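You operate a simulated robot arm through the tools that you are given. There is no shell and no other tool. Be economical: measure what you need, move in short steps, check, and stop when the job is done.

The job below is to be done with a simulated robot arm. You get a single attempt, and the scene is never put back.

Task
Brush a swatch of blue paste on the white plate and put the matching card in its slot.
Fine: cover the framed panel; use the flat brush and put it back. Set down upright: flat brush. A coat counts when it lies all over at full strength: go over it till it gets no stronger.

The check looks at the end state, three seconds after you hand in, the way a careful person would. Anything else that was tipped, shoved, dropped, spilled or broken makes it a failure. Lids that push on must go on centred and level and be pressed home; caps that screw on are set level and turned clockwise until they are tight.

Robot
A 5-joint arm with a two-finger parallel gripper, fixed in place. Base frame: the origin is at the foot of the arm, x ahead of it, y to its left, z up; the work surface is at about z = 0. Readings come in m, rad, newtons and seconds.
With the tool pointing down near the work surface it reaches from about 0.26 to 0.68 m from the base axis. Its first joint turns from -1.152 to 1.152 rad. The tool tilts only in the upright plane through the base axis and itself; it spins freely about its own axis. Payload 2.9 kg.
Tool frame: the origin (TCP) lies between the finger pads and is the grasp point; the fingertips stand 0.03 m ahead of it; z points along the fingers, y is the line along which they close. Largest opening 0.11 m; finger width 0.02, thickness 0.01; the body of the gripper, 0.048 by 0.112 m, starts 0.055 m behind the TCP.
Orientation is told as [roll, pitch, yaw] about the base's x, y, z axes, in that order, counted from this pose: with the fingers straight down and closing along the base's y, the tool's x points along the base's -x, its y along +y and its z along -z.

Tools
- The arm moves only by the tool step_arm. Its argument "rows" is a list of rows, each a list of 7 numbers: the shift along the base's x, y, z in units of 50 mm (1.0 is 50 mm), then the turn, a rotation vector about the base's x, y, z in units of 6 degrees (1.0 is 6 degrees), then the finger opening in m, from 0 to 0.11. In form: [[dx, dy, dz, wx, wy, wz, hand], ...]. A call has 1 to 12 rows; each row shifts and turns the commanded pose from where the row before left it. A call with a number of a shift or a turn outside -1 to 1 is refused whole. Each row takes 0.2 s and may step no farther than 0.05 m and 0.15 rad from the row before; otherwise, or with a gripper value out of range, the whole call is refused. Where a pose cannot be reached the arm comes as near as it can. A force on the tool above 40 N (or 10 N above the force at the start of the call, whichever is more), or a blocked arm, ends the call early, and 0.2 s more pass. Each finger travels about 0.108 m/s and halts on what it meets, pressing with about 35 N; the grip force reading is that of the motor and also rises with nothing between the fingers. The clock runs only during rows and for 0.2 s after the last one: add rows that do not move to give the fingers time. It gives the time, the measured TCP pose, the force on the tool (base axes), the opening and the grip force at its end, in the units of the frame above (readings bear some noise), with the torque about the TCP (base axes, N m) and any sound that the robot's microphone picked up.
- Cameras (640 x 400 px; columns grow to the right, rows downward): "scene" is fixed at [0.0275, -0.4273, 0.5978]; the picture's right is [0.84, -0.54, 0.00], its down [-0.27, -0.43, -0.86] and it looks along [0.47, 0.73, -0.51] (base axes); focal length 346 px, centre (320, 200). "wrist" rides on the gripper at [0.072, 0.017, -0.103] in the tool frame; the picture's right is [-0.23, 0.97, 0.00], its down [-0.76, -0.18, -0.62] and it looks along [-0.61, -0.14, 0.78] (tool axes); focal length 222 px, centre (320, 200). There is no depth. A picture from a camera that has moved, and an enlarged one, comes with that camera's place and axes in the base frame and with its lens. The place of the scene camera against the robot may be out by one fixed shift of up to 0.025 m in any direction.
- grab_frame(camera): a new picture of that camera. It takes no simulated time.
- close_up(camera, box): a new picture of the part [left, top, right, bottom] of that camera's present view, enlarged. It takes no simulated time.
- close_job(): hands the job in; it is judged then, once.

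Work in short steps. Places have to be worked out from the pictures, the camera data and where the tool is seen: move nearer, look again, correct. Check each grasp and each placing, and mend what went wrong. You have 120 turns and 76 pictures in all, those below and enlarged ones among them. Open the gripper and draw the arm clear of the work before you hand the job in, unless the task says otherwise.

The tools are called after ">>>" by a JSON object that holds its "fn" and its "kwargs". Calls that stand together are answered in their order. step_arm: Moves the arm, as the interface text tells. Its arguments: {"type":"object","properties":{"rows":{"type":"array","items":{"type":"array","items":{"type":"number"}}}},"required":["rows"]} The other tools are called the same way: grab_frame (camera) takes a picture; close_up (camera, box) takes an enlarged picture of a part of a camera's view; close_job () hands the job in.

At the start:

```text
time: 0.0
tool_pos: [0.4305, 0.1109, 0.3941]
tcp_rot: [0.001, -0.001, 0.001]
contact_force: [0.7, 0.8, -0.3]
ft_torque: [-0.02, -0.01, 0.02]
gripper_width: 0.11
gripper_force: 0.0
```

scene: 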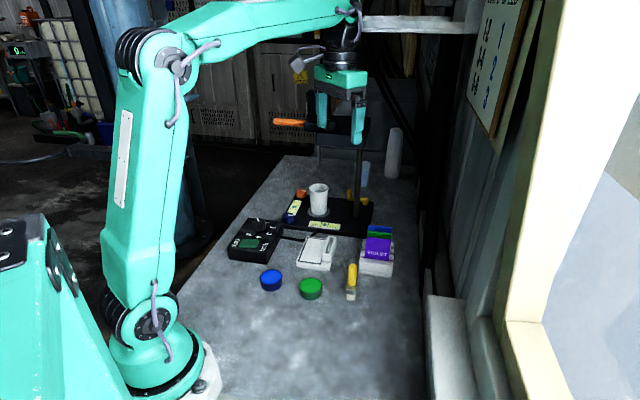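
wrist: 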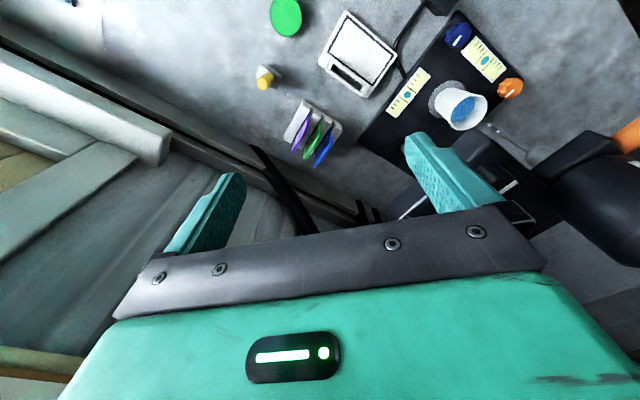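

I see paste pots (blue, green), a white plate, cards in a holder, a brush with orange handle on a stand perhaps. I'll enlarge the main work area first.

>>> {"fn": "close_up", "kwargs": {"camera": "scene", "box": [220, 170, 420, 310]}}

>>> {"fn": "close_up", "kwargs": {"camera": "scene", "box": [250, 30, 420, 210]}}

>>> {"fn": "close_up", "kwargs": {"camera": "wrist", "box": [230, 0, 640, 240]}}

```text
2.86 times, centred on (320, 240) of scene
camera zoom: at [0.0275, -0.4273, 0.5978], right [0.84, -0.54, 0.0], down [-0.27, -0.43, -0.86], along [0.47, 0.73, -0.51], focal length 990 px, centre (320, 86)
```

zoom: 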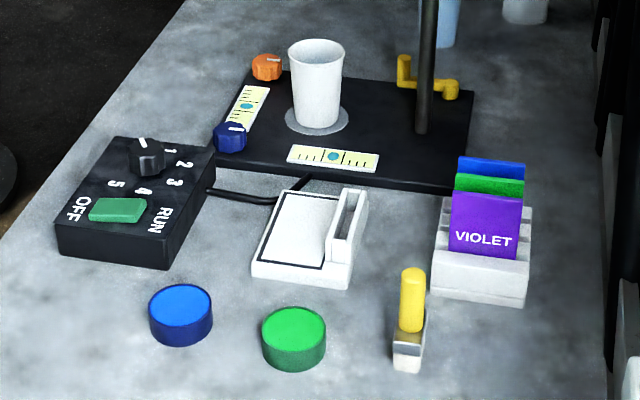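

```text
2.22 times, centred on (335, 120) of scene
camera zoom: at [0.0275, -0.4273, 0.5978], right [0.84, -0.54, 0.0], down [-0.27, -0.43, -0.86], along [0.47, 0.73, -0.51], focal length 770 px, centre (287, 378)
```

zoom: 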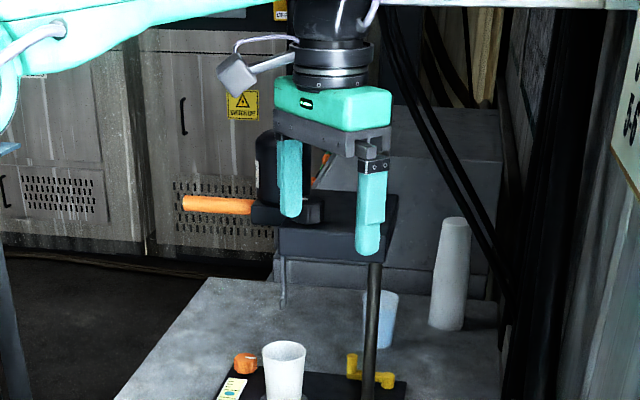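

```text
1.56 times, centred on (435, 120) of wrist
camera zoom: at [0.3587, 0.1293, 0.4975], right [0.23, 0.97, 0.0], down [0.76, -0.18, 0.62], along [0.61, -0.14, -0.78], focal length 347 px, centre (140, 325)
```

zoom: 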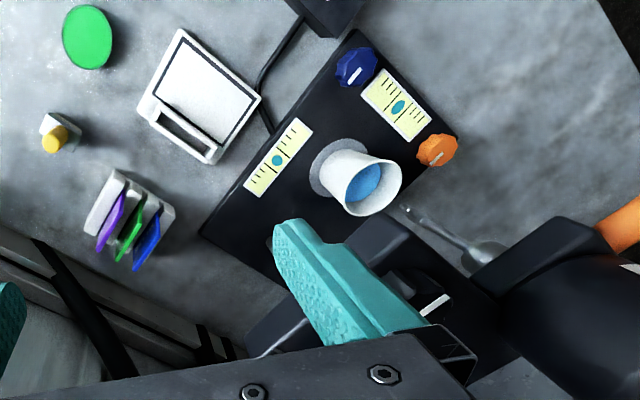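

The brush stands at about (0.41, 0.02), plate about (0.42, 0.18), cards about (0.54, 0.08), blue pot about (0.27, 0.15). I draw back and to the right for a better wrist view of them.

>>> {"fn": "step_arm", "kwargs": {"rows": [[-0.6, -0.4, 0, 0, 0, 0, 0.11], [-0.8, -0.4, 0, 0, 0, 0, 0.11], [-0.8, -0.4, 0, 0, 0, 0, 0.11], [-0.4, 0, 0, 0, 0, 0, 0.11]]}}

>>> {"fn": "grab_frame", "kwargs": {"camera": "wrist"}}

```text
time: 1.0
tool_pos: [0.2994, 0.0523, 0.3934]
tcp_rot: [0.0, 0.001, 0.0]
contact_force: [0.1, 0.2, -0.4]
ft_torque: [0.05, -0.01, 0.0]
gripper_width: 0.1099
gripper_force: 0.1
```

```text
70 pictures are left
camera wrist: at [0.2275, 0.0695, 0.4973], right [0.23, 0.97, 0.0], down [0.76, -0.18, 0.62], along [0.61, -0.14, -0.78], focal length 222 px, centre (320, 200)
```

wrist: 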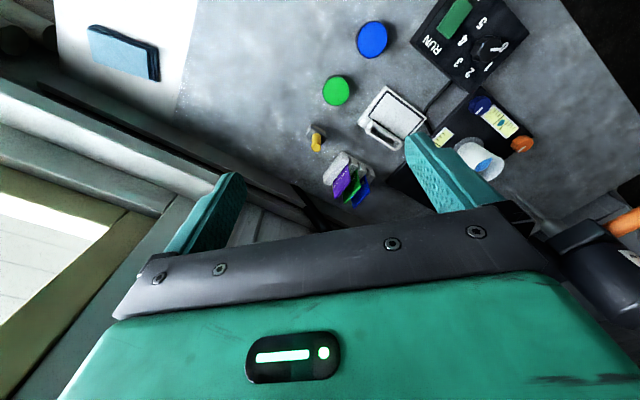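

The whole set is in view. I enlarge it to find the details.

>>> {"fn": "close_up", "kwargs": {"camera": "wrist", "box": [290, 10, 450, 110]}}

>>> {"fn": "close_up", "kwargs": {"camera": "wrist", "box": [290, 80, 450, 215]}}

>>> {"fn": "close_up", "kwargs": {"camera": "scene", "box": [290, 215, 400, 305]}}

```text
4.00 times, centred on (370, 60) of wrist
camera zoom: at [0.2275, 0.0695, 0.4973], right [0.23, 0.97, 0.0], down [0.76, -0.18, 0.62], along [0.61, -0.14, -0.78], focal length 888 px, centre (120, 760)
```

zoom: 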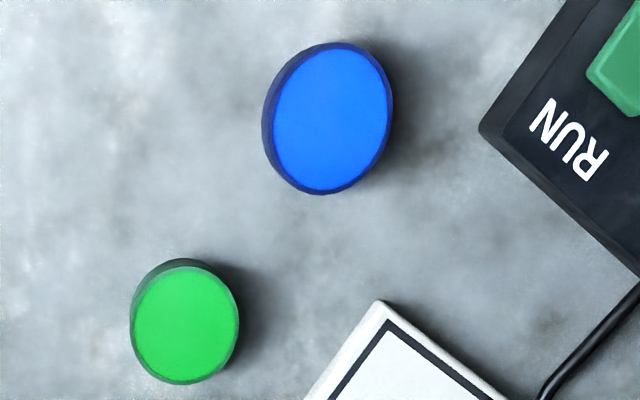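

```text
2.96 times, centred on (370, 148) of wrist
camera zoom: at [0.2275, 0.0695, 0.4973], right [0.23, 0.97, 0.0], down [0.76, -0.18, 0.62], along [0.61, -0.14, -0.78], focal length 658 px, centre (172, 356)
```

zoom: 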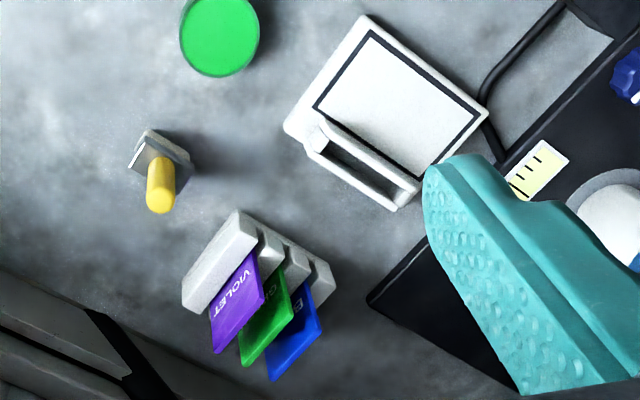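

```text
4.44 times, centred on (345, 260) of scene
camera zoom: at [0.0275, -0.4273, 0.5978], right [0.84, -0.54, 0.0], down [-0.27, -0.43, -0.86], along [0.47, 0.73, -0.51], focal length 1540 px, centre (209, -67)
```

zoom: 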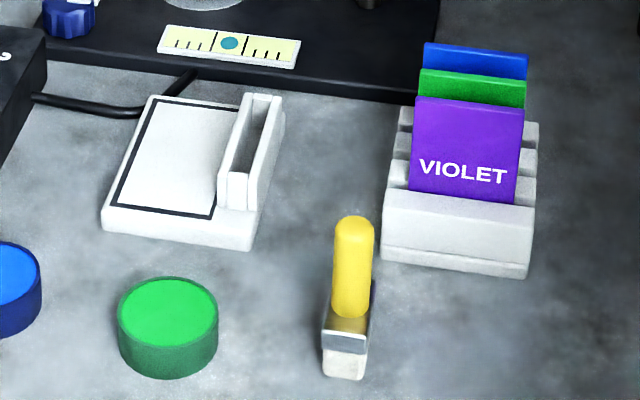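

All is set at about -43° in the base frame. I go lower for more accurate positions.

>>> {"fn": "step_arm", "kwargs": {"rows": [[0, 0.2, -0.8, 0, 0, 0, 0.11], [0, 0.2, -0.8, 0, 0, 0, 0.11], [0, 0, -0.8, 0, 0, 0, 0.11], [0, 0, -0.4, 0, 0, 0, 0.11]]}}

>>> {"fn": "grab_frame", "kwargs": {"camera": "wrist"}}

```text
time: 2.0
tool_pos: [0.2979, 0.0721, 0.2536]
tcp_rot: [0.0, 0.001, 0.001]
contact_force: [0.3, -0.5, 0.1]
ft_torque: [-0.01, 0.01, 0.0]
gripper_width: 0.1101
gripper_force: 0.0
```

```text
66 pictures are left
camera wrist: at [0.2269, 0.0897, 0.3579], right [0.23, 0.97, 0.0], down [0.76, -0.18, 0.62], along [0.61, -0.14, -0.78], focal length 222 px, centre (320, 200)
```

wrist: 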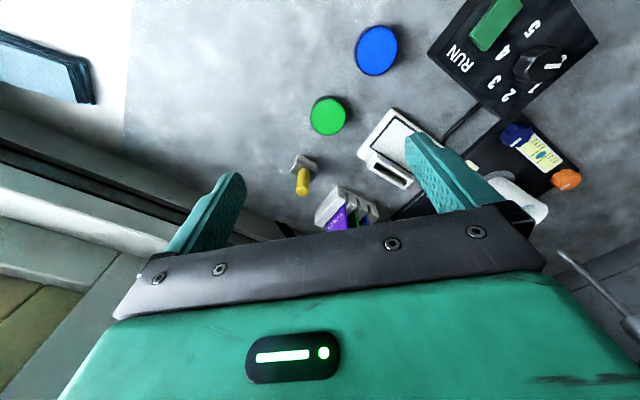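

Enlarging brush/cards and plate at this lower height.

>>> {"fn": "close_up", "kwargs": {"camera": "wrist", "box": [280, 90, 440, 230]}}

>>> {"fn": "close_up", "kwargs": {"camera": "wrist", "box": [290, 10, 440, 150]}}

```text
2.86 times, centred on (360, 160) of wrist
camera zoom: at [0.2269, 0.0897, 0.3579], right [0.23, 0.97, 0.0], down [0.76, -0.18, 0.62], along [0.61, -0.14, -0.78], focal length 635 px, centre (206, 314)
```

zoom: 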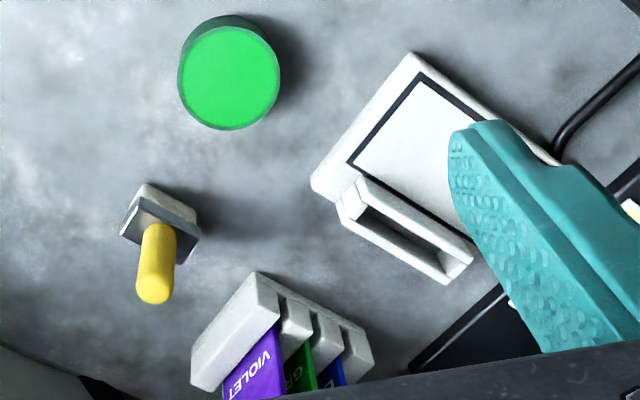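

```text
2.86 times, centred on (365, 80) of wrist
camera zoom: at [0.2269, 0.0897, 0.3579], right [0.23, 0.97, 0.0], down [0.76, -0.18, 0.62], along [0.61, -0.14, -0.78], focal length 635 px, centre (191, 543)
```

zoom: 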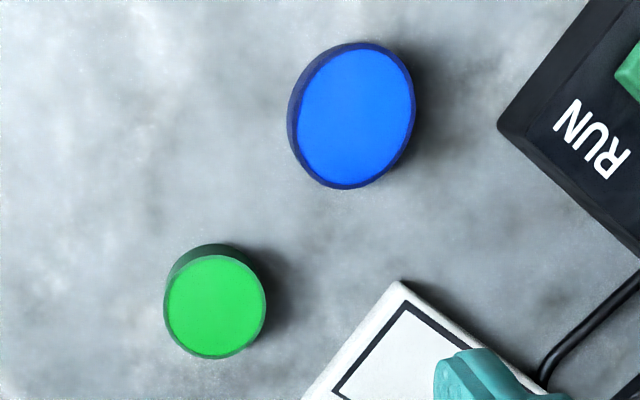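

Brush judged vertical at (0.411, 0.020), top at about z 0.096, its wide side along +43°; panel roughly 0.105 x 0.06 m with its long side along +45°. I go above the brush, narrow the fingers and turn -48° about z.

>>> {"fn": "step_arm", "kwargs": {"rows": [[0.4, -0.2, 0, 0, 0, -1, 0.08], [0.4, -0.2, 0, 0, 0, -1, 0.06], [0.4, -0.2, 0, 0, 0, -1, 0.05], [0.4, -0.2, 0, 0, 0, -1, 0.05], [0.4, -0.2, 0, 0, 0, -1, 0.05], [0.26, -0.04, 0, 0, 0, -1, 0.05], [0, 0, -0.4, 0, 0, -1, 0.05], [0, 0, -0.4, 0, 0, -1, 0.05], [0, 0, 0, 0, 0, 0, 0.05]]}}

>>> {"fn": "grab_frame", "kwargs": {"camera": "wrist"}}

>>> {"fn": "close_up", "kwargs": {"camera": "scene", "box": [260, 150, 440, 310]}}

```text
time: 4.0
tool_pos: [0.4139, 0.0198, 0.2146]
tcp_rot: [0.001, -0.001, -0.84]
contact_force: [-0.9, 0.4, 0.3]
ft_torque: [-0.04, -0.01, 0.02]
gripper_width: 0.0501
gripper_force: 0.1
```

```text
63 pictures are left
camera wrist: at [0.3785, 0.0868, 0.3174], right [0.88, 0.48, 0.0], down [0.38, -0.69, 0.62], along [0.3, -0.55, -0.78], focal length 222 px, centre (320, 200)
```

wrist: 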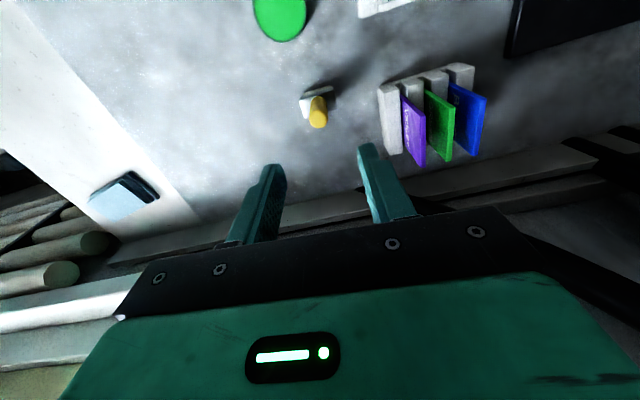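

```text
2.50 times, centred on (350, 230) of scene
camera zoom: at [0.0275, -0.4273, 0.5978], right [0.84, -0.54, 0.0], down [-0.27, -0.43, -0.86], along [0.47, 0.73, -0.51], focal length 866 px, centre (245, 125)
```

zoom: 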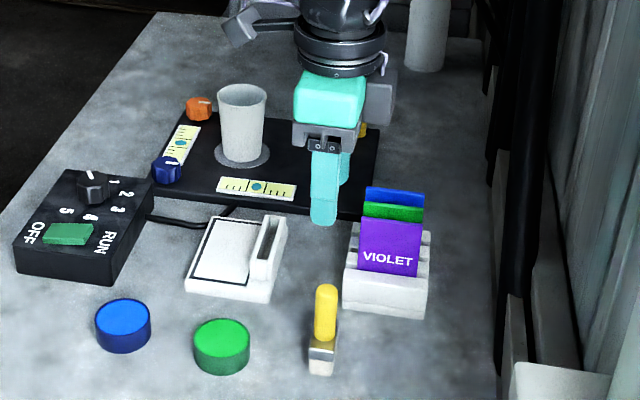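

Aligned above the brush; I enlarge the wrist view to check brush position and yaw.

>>> {"fn": "close_up", "kwargs": {"camera": "wrist", "box": [260, 70, 380, 170]}}

>>> {"fn": "close_up", "kwargs": {"camera": "wrist", "box": [370, 50, 500, 180]}}

```text
4.00 times, centred on (320, 120) of wrist
camera zoom: at [0.3785, 0.0868, 0.3174], right [0.88, 0.48, 0.0], down [0.38, -0.69, 0.62], along [0.3, -0.55, -0.78], focal length 888 px, centre (320, 520)
```

zoom: 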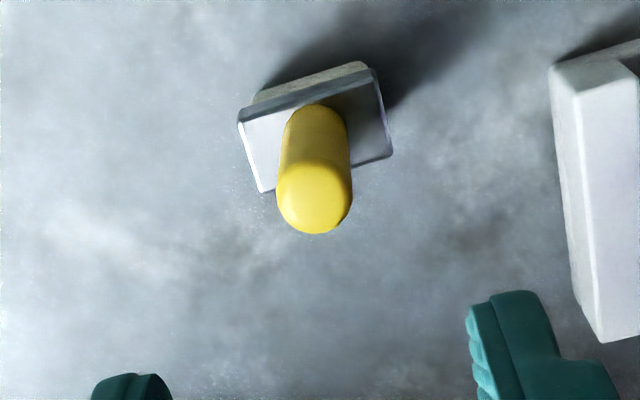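

```text
3.08 times, centred on (435, 115) of wrist
camera zoom: at [0.3785, 0.0868, 0.3174], right [0.88, 0.48, 0.0], down [0.38, -0.69, 0.62], along [0.3, -0.55, -0.78], focal length 684 px, centre (-34, 462)
```

zoom: 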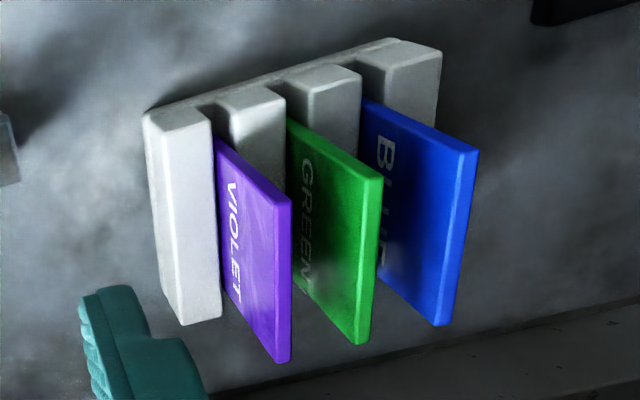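

Brush at (0.414, 0.018), wide side ≈45°; I correct by +3° and descend to z 0.072, then grip.

>>> {"fn": "step_arm", "kwargs": {"rows": [[0, -0.04, -0.6, 0, 0, 0.5, 0.05], [0, 0, -0.8, 0, 0, 0, 0.05], [0, 0, -0.8, 0, 0, 0, 0.05], [0, 0, -0.6, 0, 0, 0, 0.05], [0, 0, 0, 0, 0, 0, 0.05]]}}

>>> {"fn": "close_up", "kwargs": {"camera": "scene", "box": [290, 200, 410, 300]}}

>>> {"fn": "grab_frame", "kwargs": {"camera": "wrist"}}

```text
time: 5.2
tool_pos: [0.4114, 0.0193, 0.0741]
tcp_rot: [0.0, 0.0, -0.785]
contact_force: [-0.4, 0.4, 0.7]
ft_torque: [-0.01, 0.01, -0.01]
gripper_width: 0.0501
gripper_force: 0.0
```

```text
4.00 times, centred on (350, 250) of scene
camera zoom: at [0.0275, -0.4273, 0.5978], right [0.84, -0.54, 0.0], down [-0.27, -0.43, -0.86], along [0.47, 0.73, -0.51], focal length 1386 px, centre (200, 0)
```

zoom: 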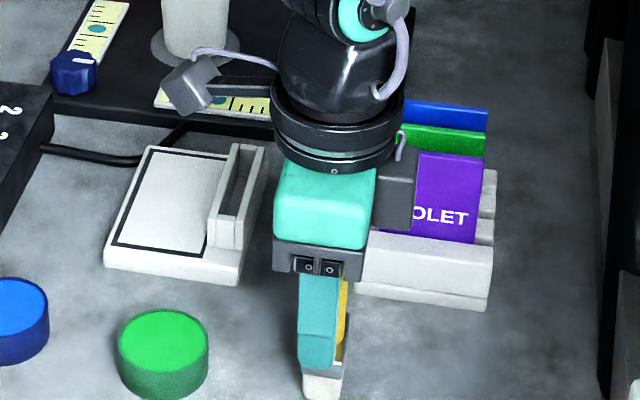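

```text
58 pictures are left
camera wrist: at [0.3725, 0.082, 0.1764], right [0.85, 0.53, 0.0], down [0.41, -0.66, 0.62], along [0.33, -0.53, -0.78], focal length 222 px, centre (320, 200)
```

wrist: 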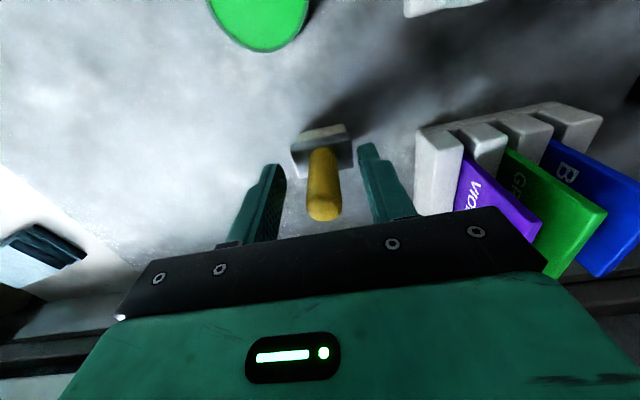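

The handle sits between the pads, centred to about 2 mm. Closing.

>>> {"fn": "step_arm", "kwargs": {"rows": [[0, 0, 0, 0, 0, 0, 0.035], [0, 0, 0, 0, 0, 0, 0.025], [0, 0, 0, 0, 0, 0, 0.015], [0, 0, 0, 0, 0, 0, 0.0], [0, 0, 0, 0, 0, 0, 0.0]]}}

>>> {"fn": "close_up", "kwargs": {"camera": "wrist", "box": [240, 100, 400, 240]}}

```text
time: 6.4
tool_pos: [0.4109, 0.0185, 0.0731]
tcp_rot: [0.001, 0.0, -0.786]
contact_force: [-0.4, -0.2, 0.3]
ft_torque: [0.0, -0.01, 0.01]
gripper_width: 0.0189
gripper_force: 35.1
```

```text
2.86 times, centred on (320, 170) of wrist
camera zoom: at [0.3726, 0.082, 0.1769], right [0.85, 0.53, 0.0], down [0.41, -0.66, 0.62], along [0.33, -0.53, -0.78], focal length 635 px, centre (320, 286)
```

zoom: 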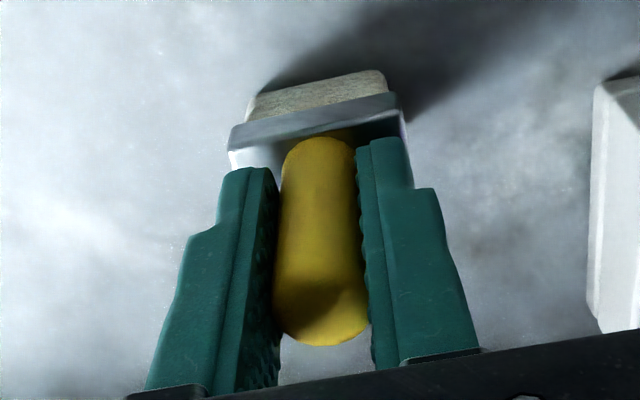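

Firm grip at 18.9 mm, brush stood with TCP z 0.073 at (0.411, 0.0185). I lift straight up and carry it high to above the blue pot.

>>> {"fn": "step_arm", "kwargs": {"rows": [[0, 0, 0.5, 0, 0, 0, 0], [0, 0, 0.8, 0, 0, 0, 0], [0, 0, 0.7, 0, 0, 0, 0], [-0.5, 0.5, 0, 0, 0, 0, 0], [-0.7, 0.7, 0, 0, 0, 0, 0], [-0.7, 0.7, 0, 0, 0, 0, 0], [-0.6, 0.6, 0, 0, 0, 0, 0], [-0.28, 0.23, 0, 0, 0, 0, 0], [0, 0, 0, 0, 0, 0, 0]]}}

>>> {"fn": "grab_frame", "kwargs": {"camera": "wrist"}}

>>> {"fn": "close_up", "kwargs": {"camera": "scene", "box": [200, 170, 380, 310]}}

```text
time: 8.4
tool_pos: [0.276, 0.154, 0.1737]
tcp_rot: [0.0, 0.0, -0.785]
contact_force: [0.4, -0.8, -1.0]
ft_torque: [0.03, -0.03, -0.02]
gripper_width: 0.019
gripper_force: 35.0
```

```text
56 pictures are left
camera wrist: at [0.2371, 0.2176, 0.2763], right [0.85, 0.53, 0.0], down [0.41, -0.66, 0.62], along [0.33, -0.53, -0.78], focal length 222 px, centre (320, 200)
```

wrist: 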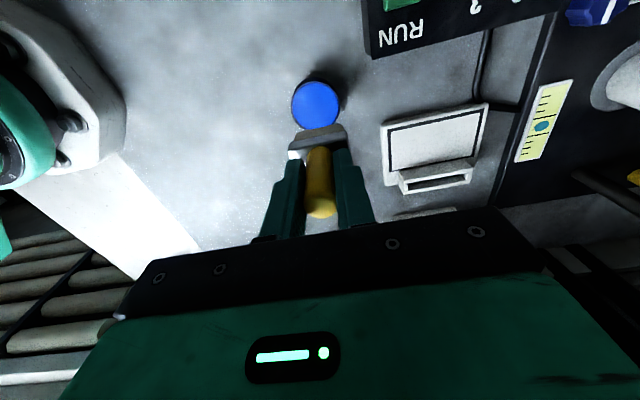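

```text
2.86 times, centred on (290, 240) of scene
camera zoom: at [0.0275, -0.4273, 0.5978], right [0.84, -0.54, 0.0], down [-0.27, -0.43, -0.86], along [0.47, 0.73, -0.51], focal length 990 px, centre (406, 86)
```

zoom: 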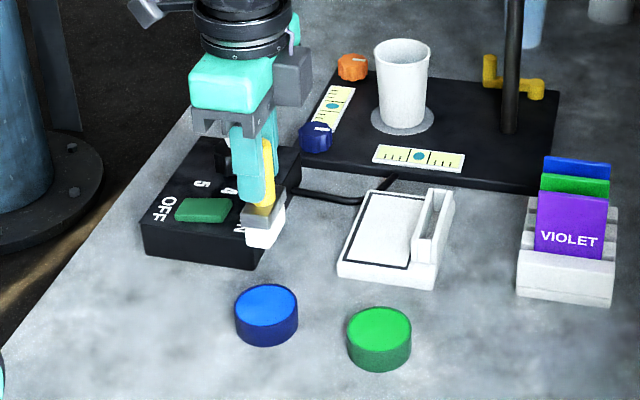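

Pot centre judged (0.271, 0.156), rim near z 0.024. I centre and descend to just above the paste.

>>> {"fn": "step_arm", "kwargs": {"rows": [[-0.1, 0.035, -0.4, 0, 0, 0, 0], [0, 0, -0.5, 0, 0, 0, 0], [0, 0, -0.4, 0, 0, 0, 0], [0, 0, 0, 0, 0, 0, 0]]}}

>>> {"fn": "grab_frame", "kwargs": {"camera": "wrist"}}

>>> {"fn": "close_up", "kwargs": {"camera": "scene", "box": [220, 220, 330, 310]}}

```text
time: 9.4
tool_pos: [0.2702, 0.153, 0.1078]
tcp_rot: [-0.001, 0.0, -0.786]
contact_force: [-0.2, 0.3, -1.7]
ft_torque: [0.02, -0.02, 0.01]
gripper_width: 0.0187
gripper_force: 35.2
```

```text
54 pictures are left
camera wrist: at [0.2316, 0.2167, 0.2116], right [0.85, 0.53, 0.0], down [0.41, -0.66, 0.62], along [0.33, -0.53, -0.78], focal length 222 px, centre (320, 200)
```

wrist: 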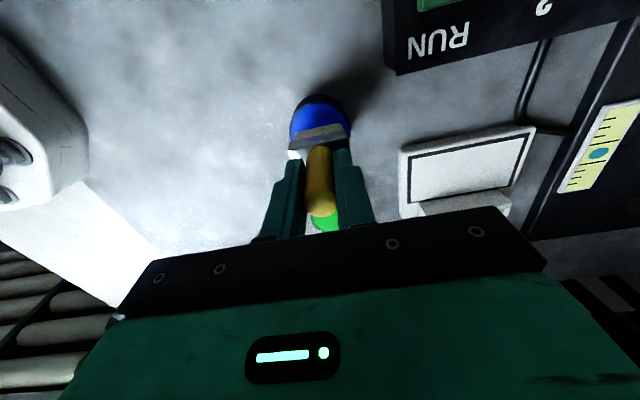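

```text
4.44 times, centred on (275, 265) of scene
camera zoom: at [0.0275, -0.4273, 0.5978], right [0.84, -0.54, 0.0], down [-0.27, -0.43, -0.86], along [0.47, 0.73, -0.51], focal length 1540 px, centre (520, -89)
```

zoom: 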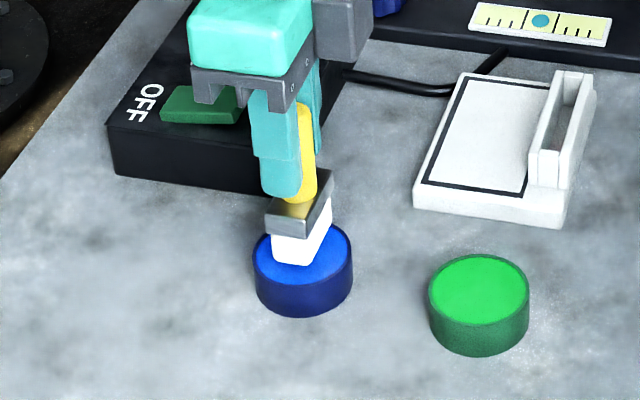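

The brush is 1 cm above the paste and nearly centred. I shift about 2 mm and lower 7 mm, then look again.

>>> {"fn": "step_arm", "kwargs": {"rows": [[0.04, 0.03, -0.07, 0, 0, 0, 0], [0, 0, -0.07, 0, 0, 0, 0], [0, 0, 0, 0, 0, 0, 0]]}}

>>> {"fn": "close_up", "kwargs": {"camera": "scene", "box": [245, 250, 305, 300]}}

>>> {"fn": "close_up", "kwargs": {"camera": "wrist", "box": [260, 80, 380, 180]}}

```text
time: 10.2
tool_pos: [0.2707, 0.1545, 0.0998]
tcp_rot: [-0.001, 0.0, -0.786]
contact_force: [0.9, 1.0, -1.2]
ft_torque: [0.05, -0.01, 0.01]
gripper_width: 0.0189
gripper_force: 34.9
```

```text
8.00 times, centred on (275, 275) of scene
camera zoom: at [0.0275, -0.4273, 0.5978], right [0.84, -0.54, 0.0], down [-0.27, -0.43, -0.86], along [0.47, 0.73, -0.51], focal length 2771 px, centre (680, -400)
```

zoom: 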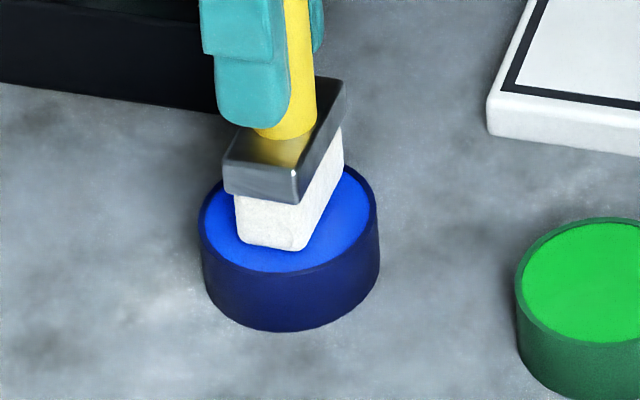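

```text
4.00 times, centred on (320, 130) of wrist
camera zoom: at [0.233, 0.2194, 0.2045], right [0.85, 0.53, 0.0], down [0.41, -0.66, 0.62], along [0.33, -0.53, -0.78], focal length 888 px, centre (320, 480)
```

zoom: 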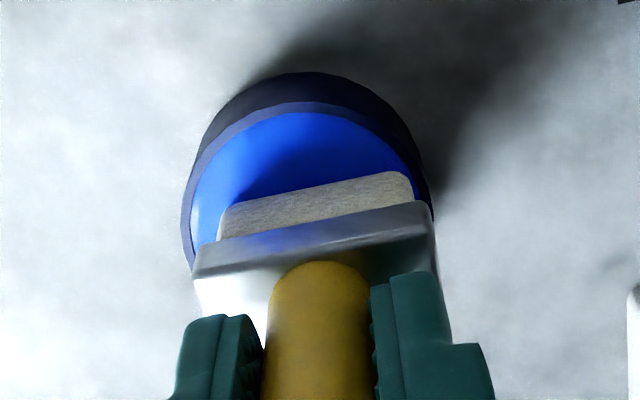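

Well centred apart from ~1.5 mm too far right in the wrist view. I correct and dip slowly.

>>> {"fn": "step_arm", "kwargs": {"rows": [[-0.025, -0.015, -0.04, 0, 0, 0, 0], [0, 0, -0.04, 0, 0, 0, 0], [0, 0, -0.03, 0, 0, 0, 0], [0, 0, 0, 0, 0, 0, 0]]}}

>>> {"fn": "close_up", "kwargs": {"camera": "scene", "box": [245, 250, 305, 300]}}

```text
time: 11.2
tool_pos: [0.2716, 0.1561, 0.0956]
tcp_rot: [0.004, 0.0, -0.785]
contact_force: [2.0, -4.4, 26.4]
ft_torque: [-0.52, 0.08, 0.04]
gripper_width: 0.0189
gripper_force: 35.7
```

```text
8.00 times, centred on (275, 275) of scene
camera zoom: at [0.0274, -0.4273, 0.5978], right [0.84, -0.54, 0.0], down [-0.27, -0.43, -0.86], along [0.47, 0.73, -0.51], focal length 2771 px, centre (680, -400)
```

zoom: 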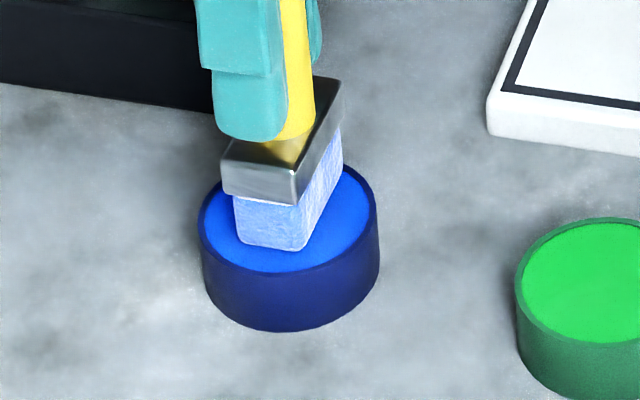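

Bristles took blue, 26 N contact at TCP z≈0.096. I ease off, dab twice lightly to load fully, and look.

>>> {"fn": "step_arm", "kwargs": {"rows": [[0, 0, 0.08, 0, 0, 0, 0], [0, 0, -0.06, 0, 0, 0, 0], [0, 0, 0, 0, 0, 0, 0], [0, 0, 0.08, 0, 0, 0, 0], [0, 0, -0.08, 0, 0, 0, 0], [0, 0, 0, 0, 0, 0, 0]]}}

>>> {"fn": "step_arm", "kwargs": {"rows": [[0, 0, 0.1, 0, 0, 0, 0], [0, 0, 0.4, 0, 0, 0, 0], [0, 0, 0.6, 0, 0, 0, 0], [0, 0, 0.4, 0, 0, 0, 0]]}}

>>> {"fn": "close_up", "kwargs": {"camera": "scene", "box": [225, 200, 335, 300]}}

>>> {"fn": "grab_frame", "kwargs": {"camera": "wrist"}}

```text
time: 12.6
tool_pos: [0.2677, 0.1564, 0.0969]
tcp_rot: [0.0, 0.0, -0.786]
contact_force: [0.1, -0.2, -1.2]
ft_torque: [-0.02, 0.05, -0.01]
gripper_width: 0.019
gripper_force: 35.0
```

```text
time: 13.6
tool_pos: [0.2699, 0.1559, 0.1743]
tcp_rot: [-0.002, 0.001, -0.786]
contact_force: [0.3, 0.5, -1.3]
ft_torque: [-0.03, 0.0, -0.01]
gripper_width: 0.0187
gripper_force: 35.6
```

```text
4.00 times, centred on (280, 250) of scene
camera zoom: at [0.0275, -0.4273, 0.5978], right [0.84, -0.54, 0.0], down [-0.27, -0.43, -0.86], along [0.47, 0.73, -0.51], focal length 1386 px, centre (480, 0)
```

zoom: 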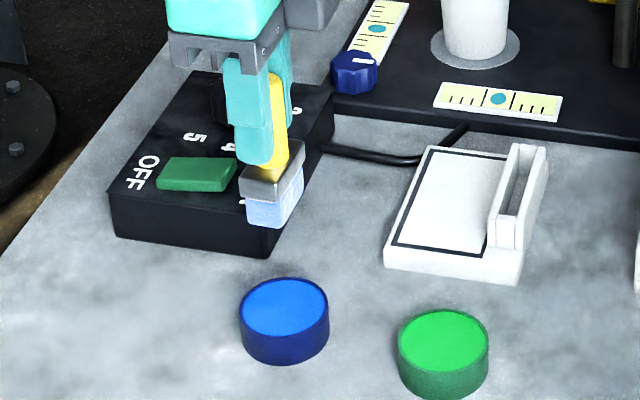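

```text
48 pictures are left
camera wrist: at [0.2321, 0.2197, 0.2762], right [0.85, 0.53, 0.0], down [0.41, -0.66, 0.62], along [0.33, -0.53, -0.78], focal length 222 px, centre (320, 200)
```

wrist: 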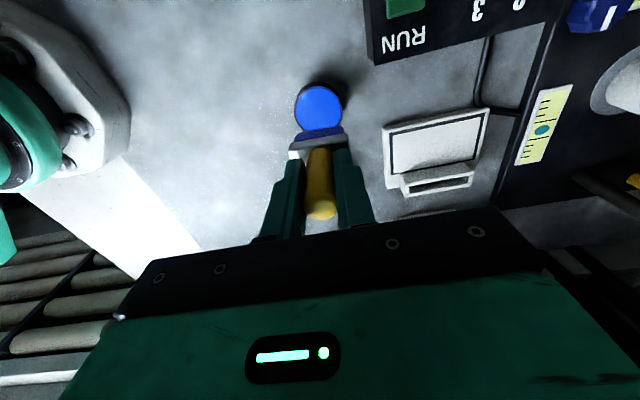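

Only a light tint so far; I dip again, longer, with modest pressure, to load fully.

>>> {"fn": "step_arm", "kwargs": {"rows": [[0, 0, -0.6, 0, 0, 0, 0], [0, 0, -0.6, 0, 0, 0, 0], [0, 0, -0.32, 0, 0, 0, 0], [0, 0, -0.06, 0, 0, 0, 0], [0, 0, 0, 0, 0, 0, 0], [0, 0, 0, 0, 0, 0, 0], [0, 0, 0, 0, 0, 0, 0], [0, 0, 0, 0, 0, 0, 0]]}}

>>> {"fn": "close_up", "kwargs": {"camera": "scene", "box": [245, 250, 305, 300]}}

```text
time: 15.4
tool_pos: [0.2699, 0.1585, 0.0942]
tcp_rot: [0.004, -0.001, -0.786]
contact_force: [4.5, 0.7, 19.7]
ft_torque: [-0.17, -0.08, 0.05]
gripper_width: 0.0188
gripper_force: 35.3
```

```text
8.00 times, centred on (275, 275) of scene
camera zoom: at [0.0275, -0.4273, 0.5978], right [0.84, -0.54, 0.0], down [-0.27, -0.43, -0.86], along [0.47, 0.73, -0.51], focal length 2771 px, centre (680, -400)
```

zoom: 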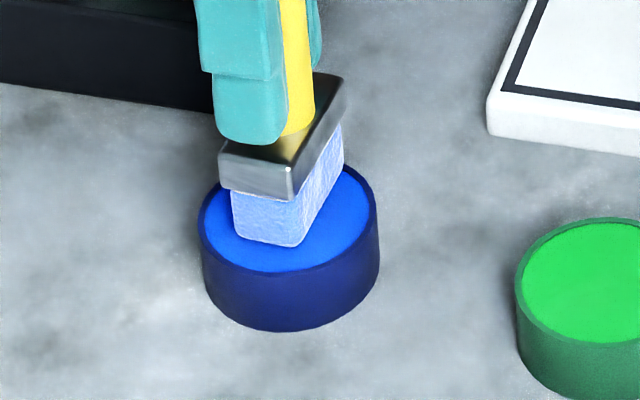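

Same shade, so it is loaded. I lift and carry the brush over the panel centre (about (0.42, 0.19)), well clear of the stirrer.

>>> {"fn": "step_arm", "kwargs": {"rows": [[0, 0, 0.1, 0, 0, 0, 0], [0, 0, 0.5, 0, 0, 0, 0], [0, 0, 0.7, 0, 0, 0, 0], [0.6, 0.1, 0, 0, 0, 0, 0], [0.7, 0.15, 0, 0, 0, 0, 0], [0.7, 0.15, 0, 0, 0, 0, 0], [0.7, 0.15, 0, 0, 0, 0, 0], [0.3, 0.1, 0, 0, 0, 0, 0], [0, 0, 0, 0, 0, 0, 0]]}}

>>> {"fn": "grab_frame", "kwargs": {"camera": "wrist"}}

>>> {"fn": "close_up", "kwargs": {"camera": "scene", "box": [260, 160, 400, 280]}}

```text
time: 17.4
tool_pos: [0.4196, 0.1918, 0.1596]
tcp_rot: [0.0, 0.0, -0.786]
contact_force: [-0.3, -0.8, -1.7]
ft_torque: [-0.01, -0.03, 0.01]
gripper_width: 0.0186
gripper_force: 34.8
```

```text
46 pictures are left
camera wrist: at [0.3813, 0.2551, 0.261], right [0.85, 0.53, 0.0], down [0.41, -0.66, 0.62], along [0.33, -0.53, -0.78], focal length 222 px, centre (320, 200)
```

wrist: 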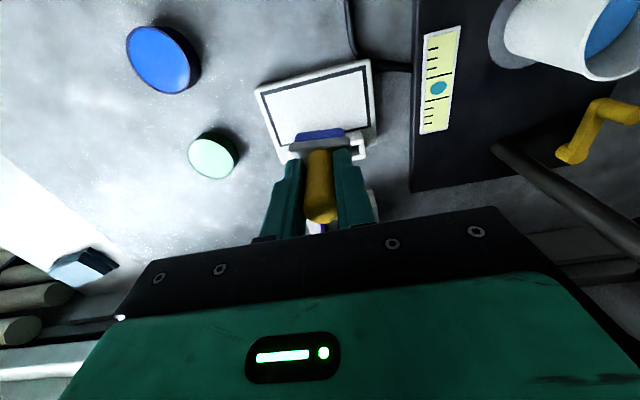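

```text
3.33 times, centred on (330, 220) of scene
camera zoom: at [0.0275, -0.4273, 0.5978], right [0.84, -0.54, 0.0], down [-0.27, -0.43, -0.86], along [0.47, 0.73, -0.51], focal length 1155 px, centre (287, 133)
```

zoom: 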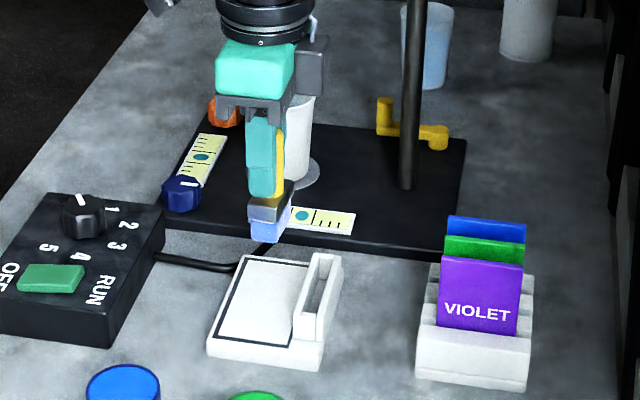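

Enlarging the wrist view to measure the panel's corners precisely.

>>> {"fn": "close_up", "kwargs": {"camera": "wrist", "box": [240, 50, 400, 170]}}

```text
3.33 times, centred on (320, 110) of wrist
camera zoom: at [0.3813, 0.2551, 0.261], right [0.85, 0.53, 0.0], down [0.41, -0.66, 0.62], along [0.33, -0.53, -0.78], focal length 740 px, centre (320, 500)
```

zoom: 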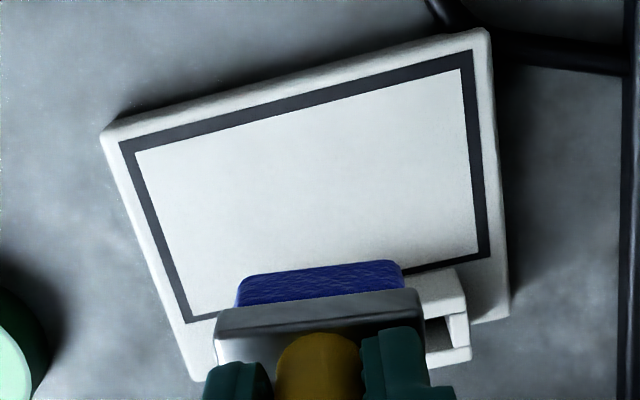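

Inner panel measures 0.100 x 0.055 m, centred at (0.419, 0.191), long side along 45°; the TCP is just above its centre. I move to the far-left lane start and descend to near contact.

>>> {"fn": "step_arm", "kwargs": {"rows": [[-0.68, -0.16, 0, 0, 0, 0, 0], [0, 0, -0.6, 0, 0, 0, 0], [0, 0, -0.6, 0, 0, 0, 0], [0, 0, 0, 0, 0, 0, 0]]}}

>>> {"fn": "close_up", "kwargs": {"camera": "wrist", "box": [240, 40, 480, 190]}}

>>> {"fn": "close_up", "kwargs": {"camera": "scene", "box": [280, 205, 360, 285]}}

```text
time: 18.4
tool_pos: [0.3857, 0.1834, 0.0976]
tcp_rot: [0.001, 0.0, -0.785]
contact_force: [-0.8, 1.0, -1.5]
ft_torque: [0.04, -0.02, 0.02]
gripper_width: 0.0187
gripper_force: 35.0
```

```text
2.67 times, centred on (360, 115) of wrist
camera zoom: at [0.3477, 0.247, 0.2017], right [0.85, 0.53, 0.0], down [0.41, -0.66, 0.62], along [0.33, -0.53, -0.78], focal length 592 px, centre (213, 427)
```

zoom: 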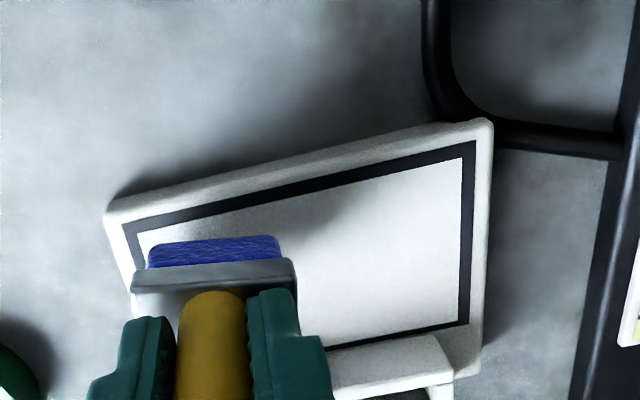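

```text
5.00 times, centred on (320, 245) of scene
camera zoom: at [0.0275, -0.4273, 0.5978], right [0.84, -0.54, 0.0], down [-0.27, -0.43, -0.86], along [0.47, 0.73, -0.51], focal length 1732 px, centre (320, -25)
```

zoom: 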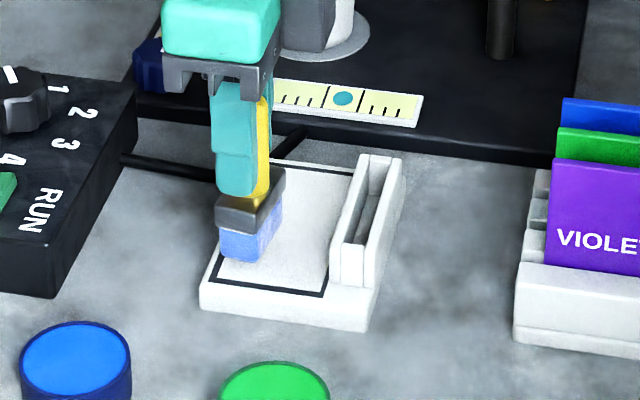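

About 1 cm above the panel, in place. I lower gently to first contact.

>>> {"fn": "step_arm", "kwargs": {"rows": [[0, 0, -0.08, 0, 0, 0, 0], [0, 0, -0.06, 0, 0, 0, 0], [0, 0, -0.04, 0, 0, 0, 0], [0, 0, -0.04, 0, 0, 0, 0], [0, 0, 0, 0, 0, 0, 0]]}}

```text
time: 19.6
tool_pos: [0.3858, 0.1812, 0.0883]
tcp_rot: [0.001, 0.003, -0.787]
contact_force: [-7.3, -6.2, 31.4]
ft_torque: [-0.55, 0.63, 0.09]
gripper_width: 0.0189
gripper_force: 35.1
```

Contact with 31 N — a bit strong. I ease by 1.5 mm and do the first stroke across the short side and back.

>>> {"fn": "step_arm", "kwargs": {"rows": [[0, 0, 0.03, 0, 0, 0, 0], [0.13, -0.13, 0, 0, 0, 0, 0], [0.13, -0.13, 0, 0, 0, 0, 0], [0.13, -0.13, 0, 0, 0, 0, 0], [0.13, -0.13, 0, 0, 0, 0, 0], [0, 0, 0, 0, 0, 0, 0]]}}

>>> {"fn": "close_up", "kwargs": {"camera": "scene", "box": [280, 205, 360, 285]}}

>>> {"fn": "close_up", "kwargs": {"camera": "wrist", "box": [240, 40, 480, 190]}}

```text
time: 21.0
tool_pos: [0.4123, 0.1534, 0.0889]
tcp_rot: [-0.002, 0.002, -0.786]
contact_force: [-3.6, 2.8, -2.7]
ft_torque: [0.05, 0.23, 0.08]
gripper_width: 0.0181
gripper_force: 34.4
```

```text
5.00 times, centred on (320, 245) of scene
camera zoom: at [0.0275, -0.4273, 0.5978], right [0.84, -0.54, 0.0], down [-0.27, -0.43, -0.86], along [0.47, 0.73, -0.51], focal length 1732 px, centre (320, -25)
```

zoom: 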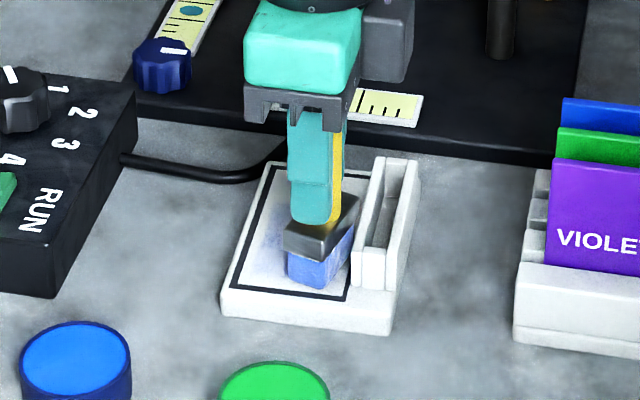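

```text
2.67 times, centred on (360, 115) of wrist
camera zoom: at [0.3742, 0.218, 0.1914], right [0.85, 0.53, 0.0], down [0.41, -0.66, 0.62], along [0.33, -0.53, -0.78], focal length 592 px, centre (213, 427)
```

zoom: 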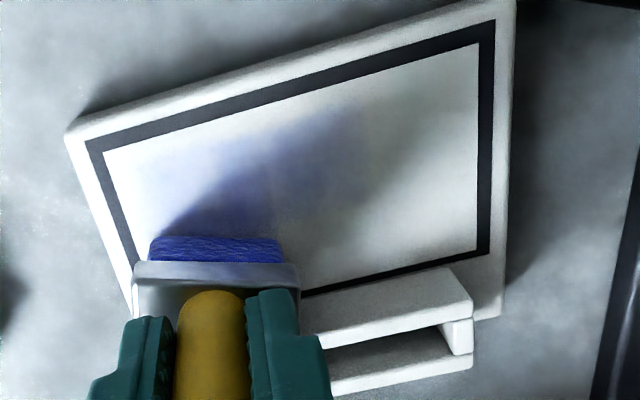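

The plate was dragged about 12 mm with the brush (press too hard). I press again and stroke back the same way to drag the plate home, then check.

>>> {"fn": "step_arm", "kwargs": {"rows": [[0, 0, -0.04, 0, 0, 0, 0], [-0.09, 0.09, 0, 0, 0, 0, 0], [-0.09, 0.09, 0, 0, 0, 0, 0], [0, 0, 0, 0, 0, 0, 0]]}}

>>> {"fn": "close_up", "kwargs": {"camera": "scene", "box": [280, 205, 360, 285]}}

```text
time: 22.0
tool_pos: [0.4042, 0.1644, 0.0885]
tcp_rot: [0.003, -0.001, -0.784]
contact_force: [3.8, -2.2, 9.4]
ft_torque: [-0.28, -0.18, 0.07]
gripper_width: 0.0184
gripper_force: 35.1
```

```text
5.00 times, centred on (320, 245) of scene
camera zoom: at [0.0275, -0.4273, 0.5978], right [0.84, -0.54, 0.0], down [-0.27, -0.43, -0.86], along [0.47, 0.73, -0.51], focal length 1732 px, centre (320, -25)
```

zoom: 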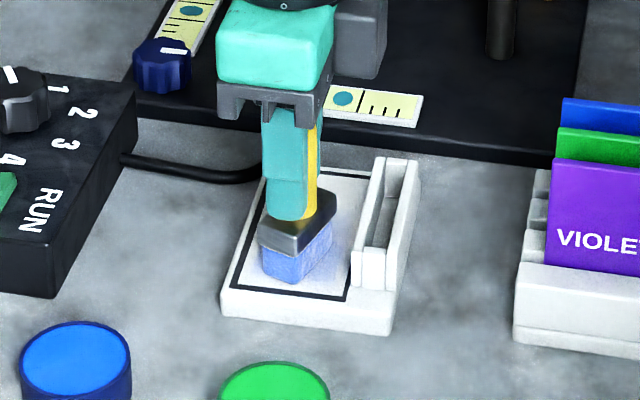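

At ~9 N the plate holds still (lateral ~4 N), so that's a good painting force. Now I press to ~25 N to drag the plate back along -S.

>>> {"fn": "step_arm", "kwargs": {"rows": [[0, 0, -0.04, 0, 0, 0, 0], [-0.06, 0.06, 0, 0, 0, 0, 0], [-0.06, 0.06, 0, 0, 0, 0, 0], [-0.06, 0.06, 0, 0, 0, 0, 0], [0, 0, 0, 0, 0, 0, 0]]}}

>>> {"fn": "close_up", "kwargs": {"camera": "scene", "box": [280, 205, 360, 285]}}

```text
time: 23.2
tool_pos: [0.3957, 0.1743, 0.0866]
tcp_rot: [0.006, -0.001, -0.785]
contact_force: [7.5, -6.3, 27.5]
ft_torque: [-0.45, -0.1, 0.11]
gripper_width: 0.0174
gripper_force: 34.4
```

```text
5.00 times, centred on (320, 245) of scene
camera zoom: at [0.0274, -0.4273, 0.5978], right [0.84, -0.54, 0.0], down [-0.27, -0.43, -0.86], along [0.47, 0.73, -0.51], focal length 1732 px, centre (320, -25)
```

zoom: 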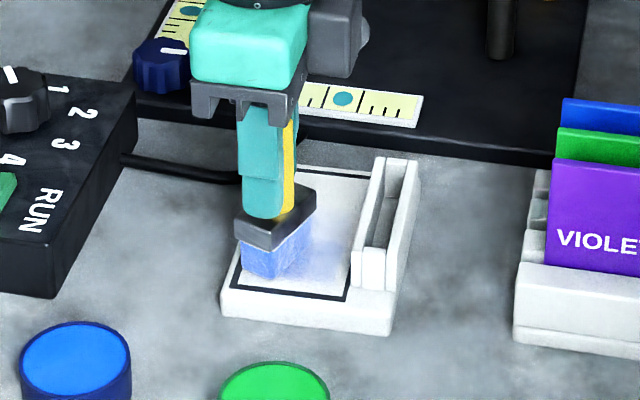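

The plate stays put under 27 N here; I'll push it back with the fingers later. Now I ease to roughly 10 N, correct yaw by 2° to the plate, and stroke lane 1 forth and back.

>>> {"fn": "step_arm", "kwargs": {"rows": [[-0.03, 0, 0.037, 0, 0, 0.33, 0], [0.095, -0.089, 0, 0, 0, 0, 0], [0.095, -0.089, 0, 0, 0, 0, 0], [0.095, -0.089, 0, 0, 0, 0, 0], [0.095, -0.089, 0, 0, 0, 0, 0], [0.095, -0.089, 0, 0, 0, 0, 0]]}}

>>> {"fn": "step_arm", "kwargs": {"rows": [[0.05, -0.047, 0, 0, 0, 0, 0], [-0.1, 0.094, 0, 0, 0, 0, 0], [-0.1, 0.094, 0, 0, 0, 0, 0], [-0.1, 0.094, 0, 0, 0, 0, 0], [-0.1, 0.094, 0, 0, 0, 0, 0], [-0.1, 0.094, 0, 0, 0, 0, 0], [-0.05, 0.047, 0, 0, 0, 0, 0]]}}

>>> {"fn": "close_up", "kwargs": {"camera": "scene", "box": [280, 205, 360, 285]}}

>>> {"fn": "close_up", "kwargs": {"camera": "wrist", "box": [240, 20, 480, 190]}}

```text
time: 24.6
tool_pos: [0.4151, 0.1507, 0.0865]
tcp_rot: [-0.002, 0.003, -0.75]
contact_force: [-3.3, 2.5, -1.9]
ft_torque: [0.15, 0.2, 0.06]
gripper_width: 0.0181
gripper_force: 35.3
```

```text
time: 26.2
tool_pos: [0.3902, 0.1736, 0.0861]
tcp_rot: [0.0, 0.001, -0.751]
contact_force: [-0.2, -0.9, -1.3]
ft_torque: [0.01, 0.03, 0.01]
gripper_width: 0.018
gripper_force: 35.0
```

```text
5.00 times, centred on (320, 245) of scene
camera zoom: at [0.0275, -0.4273, 0.5978], right [0.84, -0.54, 0.0], down [-0.27, -0.43, -0.86], along [0.47, 0.73, -0.51], focal length 1732 px, centre (320, -25)
```

zoom: 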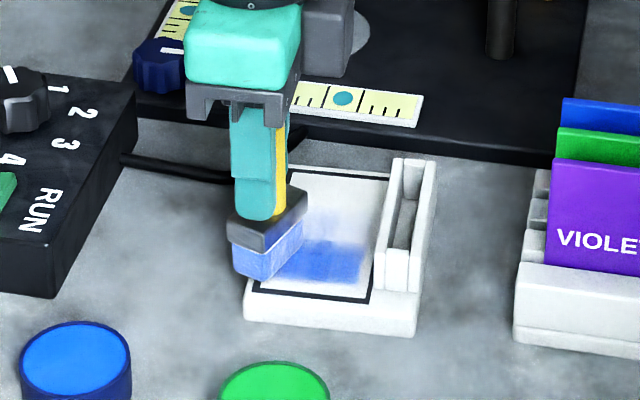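

```text
2.35 times, centred on (360, 105) of wrist
camera zoom: at [0.3504, 0.2367, 0.1901], right [0.83, 0.56, 0.0], down [0.44, -0.65, 0.62], along [0.35, -0.52, -0.78], focal length 523 px, centre (226, 424)
```

zoom: 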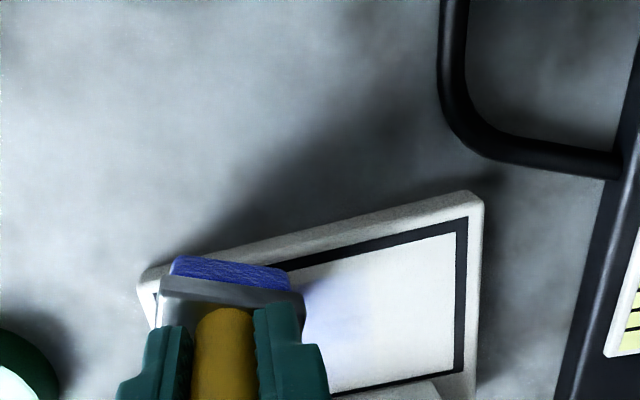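

The plate moved again ~12 mm because the ferrule/bristle meets the slot wall sooner than reckoned (brush reaches the frame at TCP S≈+0.009). I lift to look at the plate, paint and the brush's seat in the fingers.

>>> {"fn": "step_arm", "kwargs": {"rows": [[0, 0, 0.3, 0, 0, 0, 0], [-0.2, 0.2, 0.6, 0, 0, 0, 0], [-0.2, 0.2, 0.3, 0, 0, 0, 0], [0, 0, 0, 0, 0, 0, 0]]}}

>>> {"fn": "close_up", "kwargs": {"camera": "wrist", "box": [240, 50, 420, 190]}}

>>> {"fn": "close_up", "kwargs": {"camera": "scene", "box": [270, 185, 370, 285]}}

```text
time: 27.2
tool_pos: [0.37, 0.1925, 0.1487]
tcp_rot: [0.002, 0.0, -0.751]
contact_force: [-0.7, 0.0, -1.2]
ft_torque: [0.01, -0.01, 0.0]
gripper_width: 0.0181
gripper_force: 35.1
```

```text
2.86 times, centred on (330, 120) of wrist
camera zoom: at [0.33, 0.2553, 0.2509], right [0.83, 0.56, 0.0], down [0.44, -0.65, 0.62], along [0.35, -0.52, -0.78], focal length 635 px, centre (291, 429)
```

zoom: 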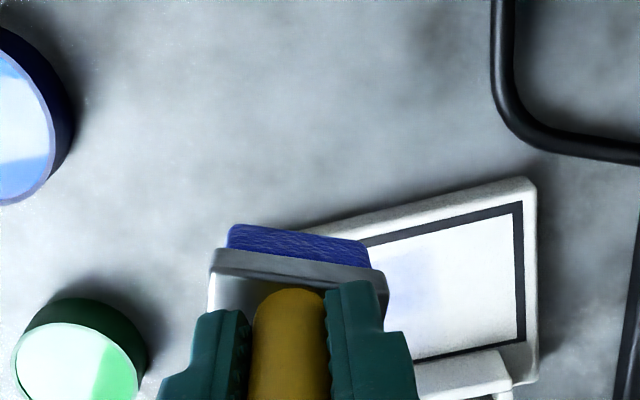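

```text
4.00 times, centred on (320, 235) of scene
camera zoom: at [0.0275, -0.4273, 0.5978], right [0.84, -0.54, 0.0], down [-0.27, -0.43, -0.86], along [0.47, 0.73, -0.51], focal length 1386 px, centre (320, 60)
```

zoom: 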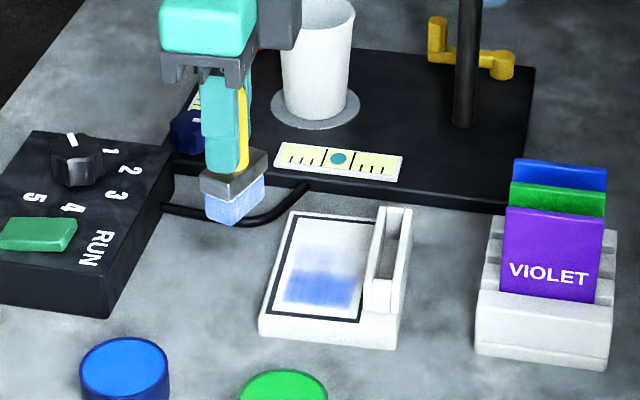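

The brush has twisted about 21° clockwise in the grip (its wide side now near 26°), which explains the wall contact. Plate now centred ≈(0.4335, 0.176) at 48°. I turn the hand +22° to realign and come over the middle lane's start.

>>> {"fn": "step_arm", "kwargs": {"rows": [[0.3, -0.03, 0, 0, 0, 0.9, 0], [0.3, -0.03, 0, 0, 0, 0.9, 0], [0.3, -0.03, -0.4, 0, 0, 0.9, 0], [0.08, -0.03, -0.4, 0, 0, 0.97, 0], [0, 0, -0.16, 0, 0, 0, 0], [0, 0, 0, 0, 0, 0, 0]]}}

>>> {"fn": "close_up", "kwargs": {"camera": "wrist", "box": [240, 50, 460, 210]}}

>>> {"fn": "close_up", "kwargs": {"camera": "scene", "box": [285, 215, 365, 285]}}

```text
time: 28.6
tool_pos: [0.4208, 0.1895, 0.0982]
tcp_rot: [-0.001, -0.002, -0.365]
contact_force: [0.9, -0.1, -1.0]
ft_torque: [-0.01, -0.02, -0.03]
gripper_width: 0.0179
gripper_force: 34.5
```

```text
2.50 times, centred on (350, 130) of wrist
camera zoom: at [0.3597, 0.2312, 0.2024], right [0.56, 0.83, 0.0], down [0.65, -0.44, 0.62], along [0.52, -0.35, -0.78], focal length 555 px, centre (245, 375)
```

zoom: 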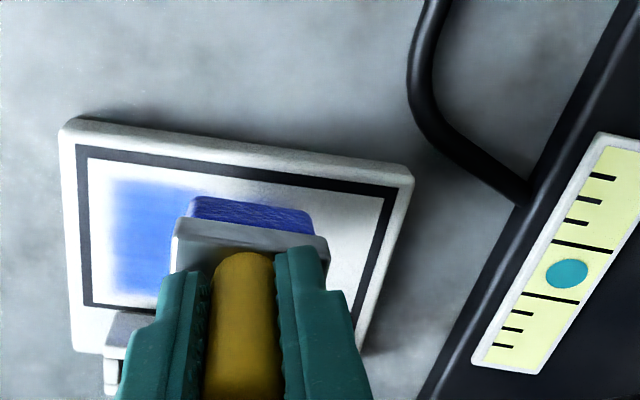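

```text
5.71 times, centred on (325, 250) of scene
camera zoom: at [0.0275, -0.4273, 0.5978], right [0.84, -0.54, 0.0], down [-0.27, -0.43, -0.86], along [0.47, 0.73, -0.51], focal length 1979 px, centre (291, -86)
```

zoom: 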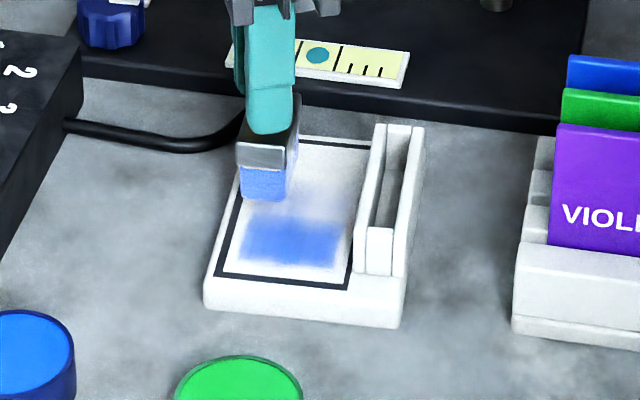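

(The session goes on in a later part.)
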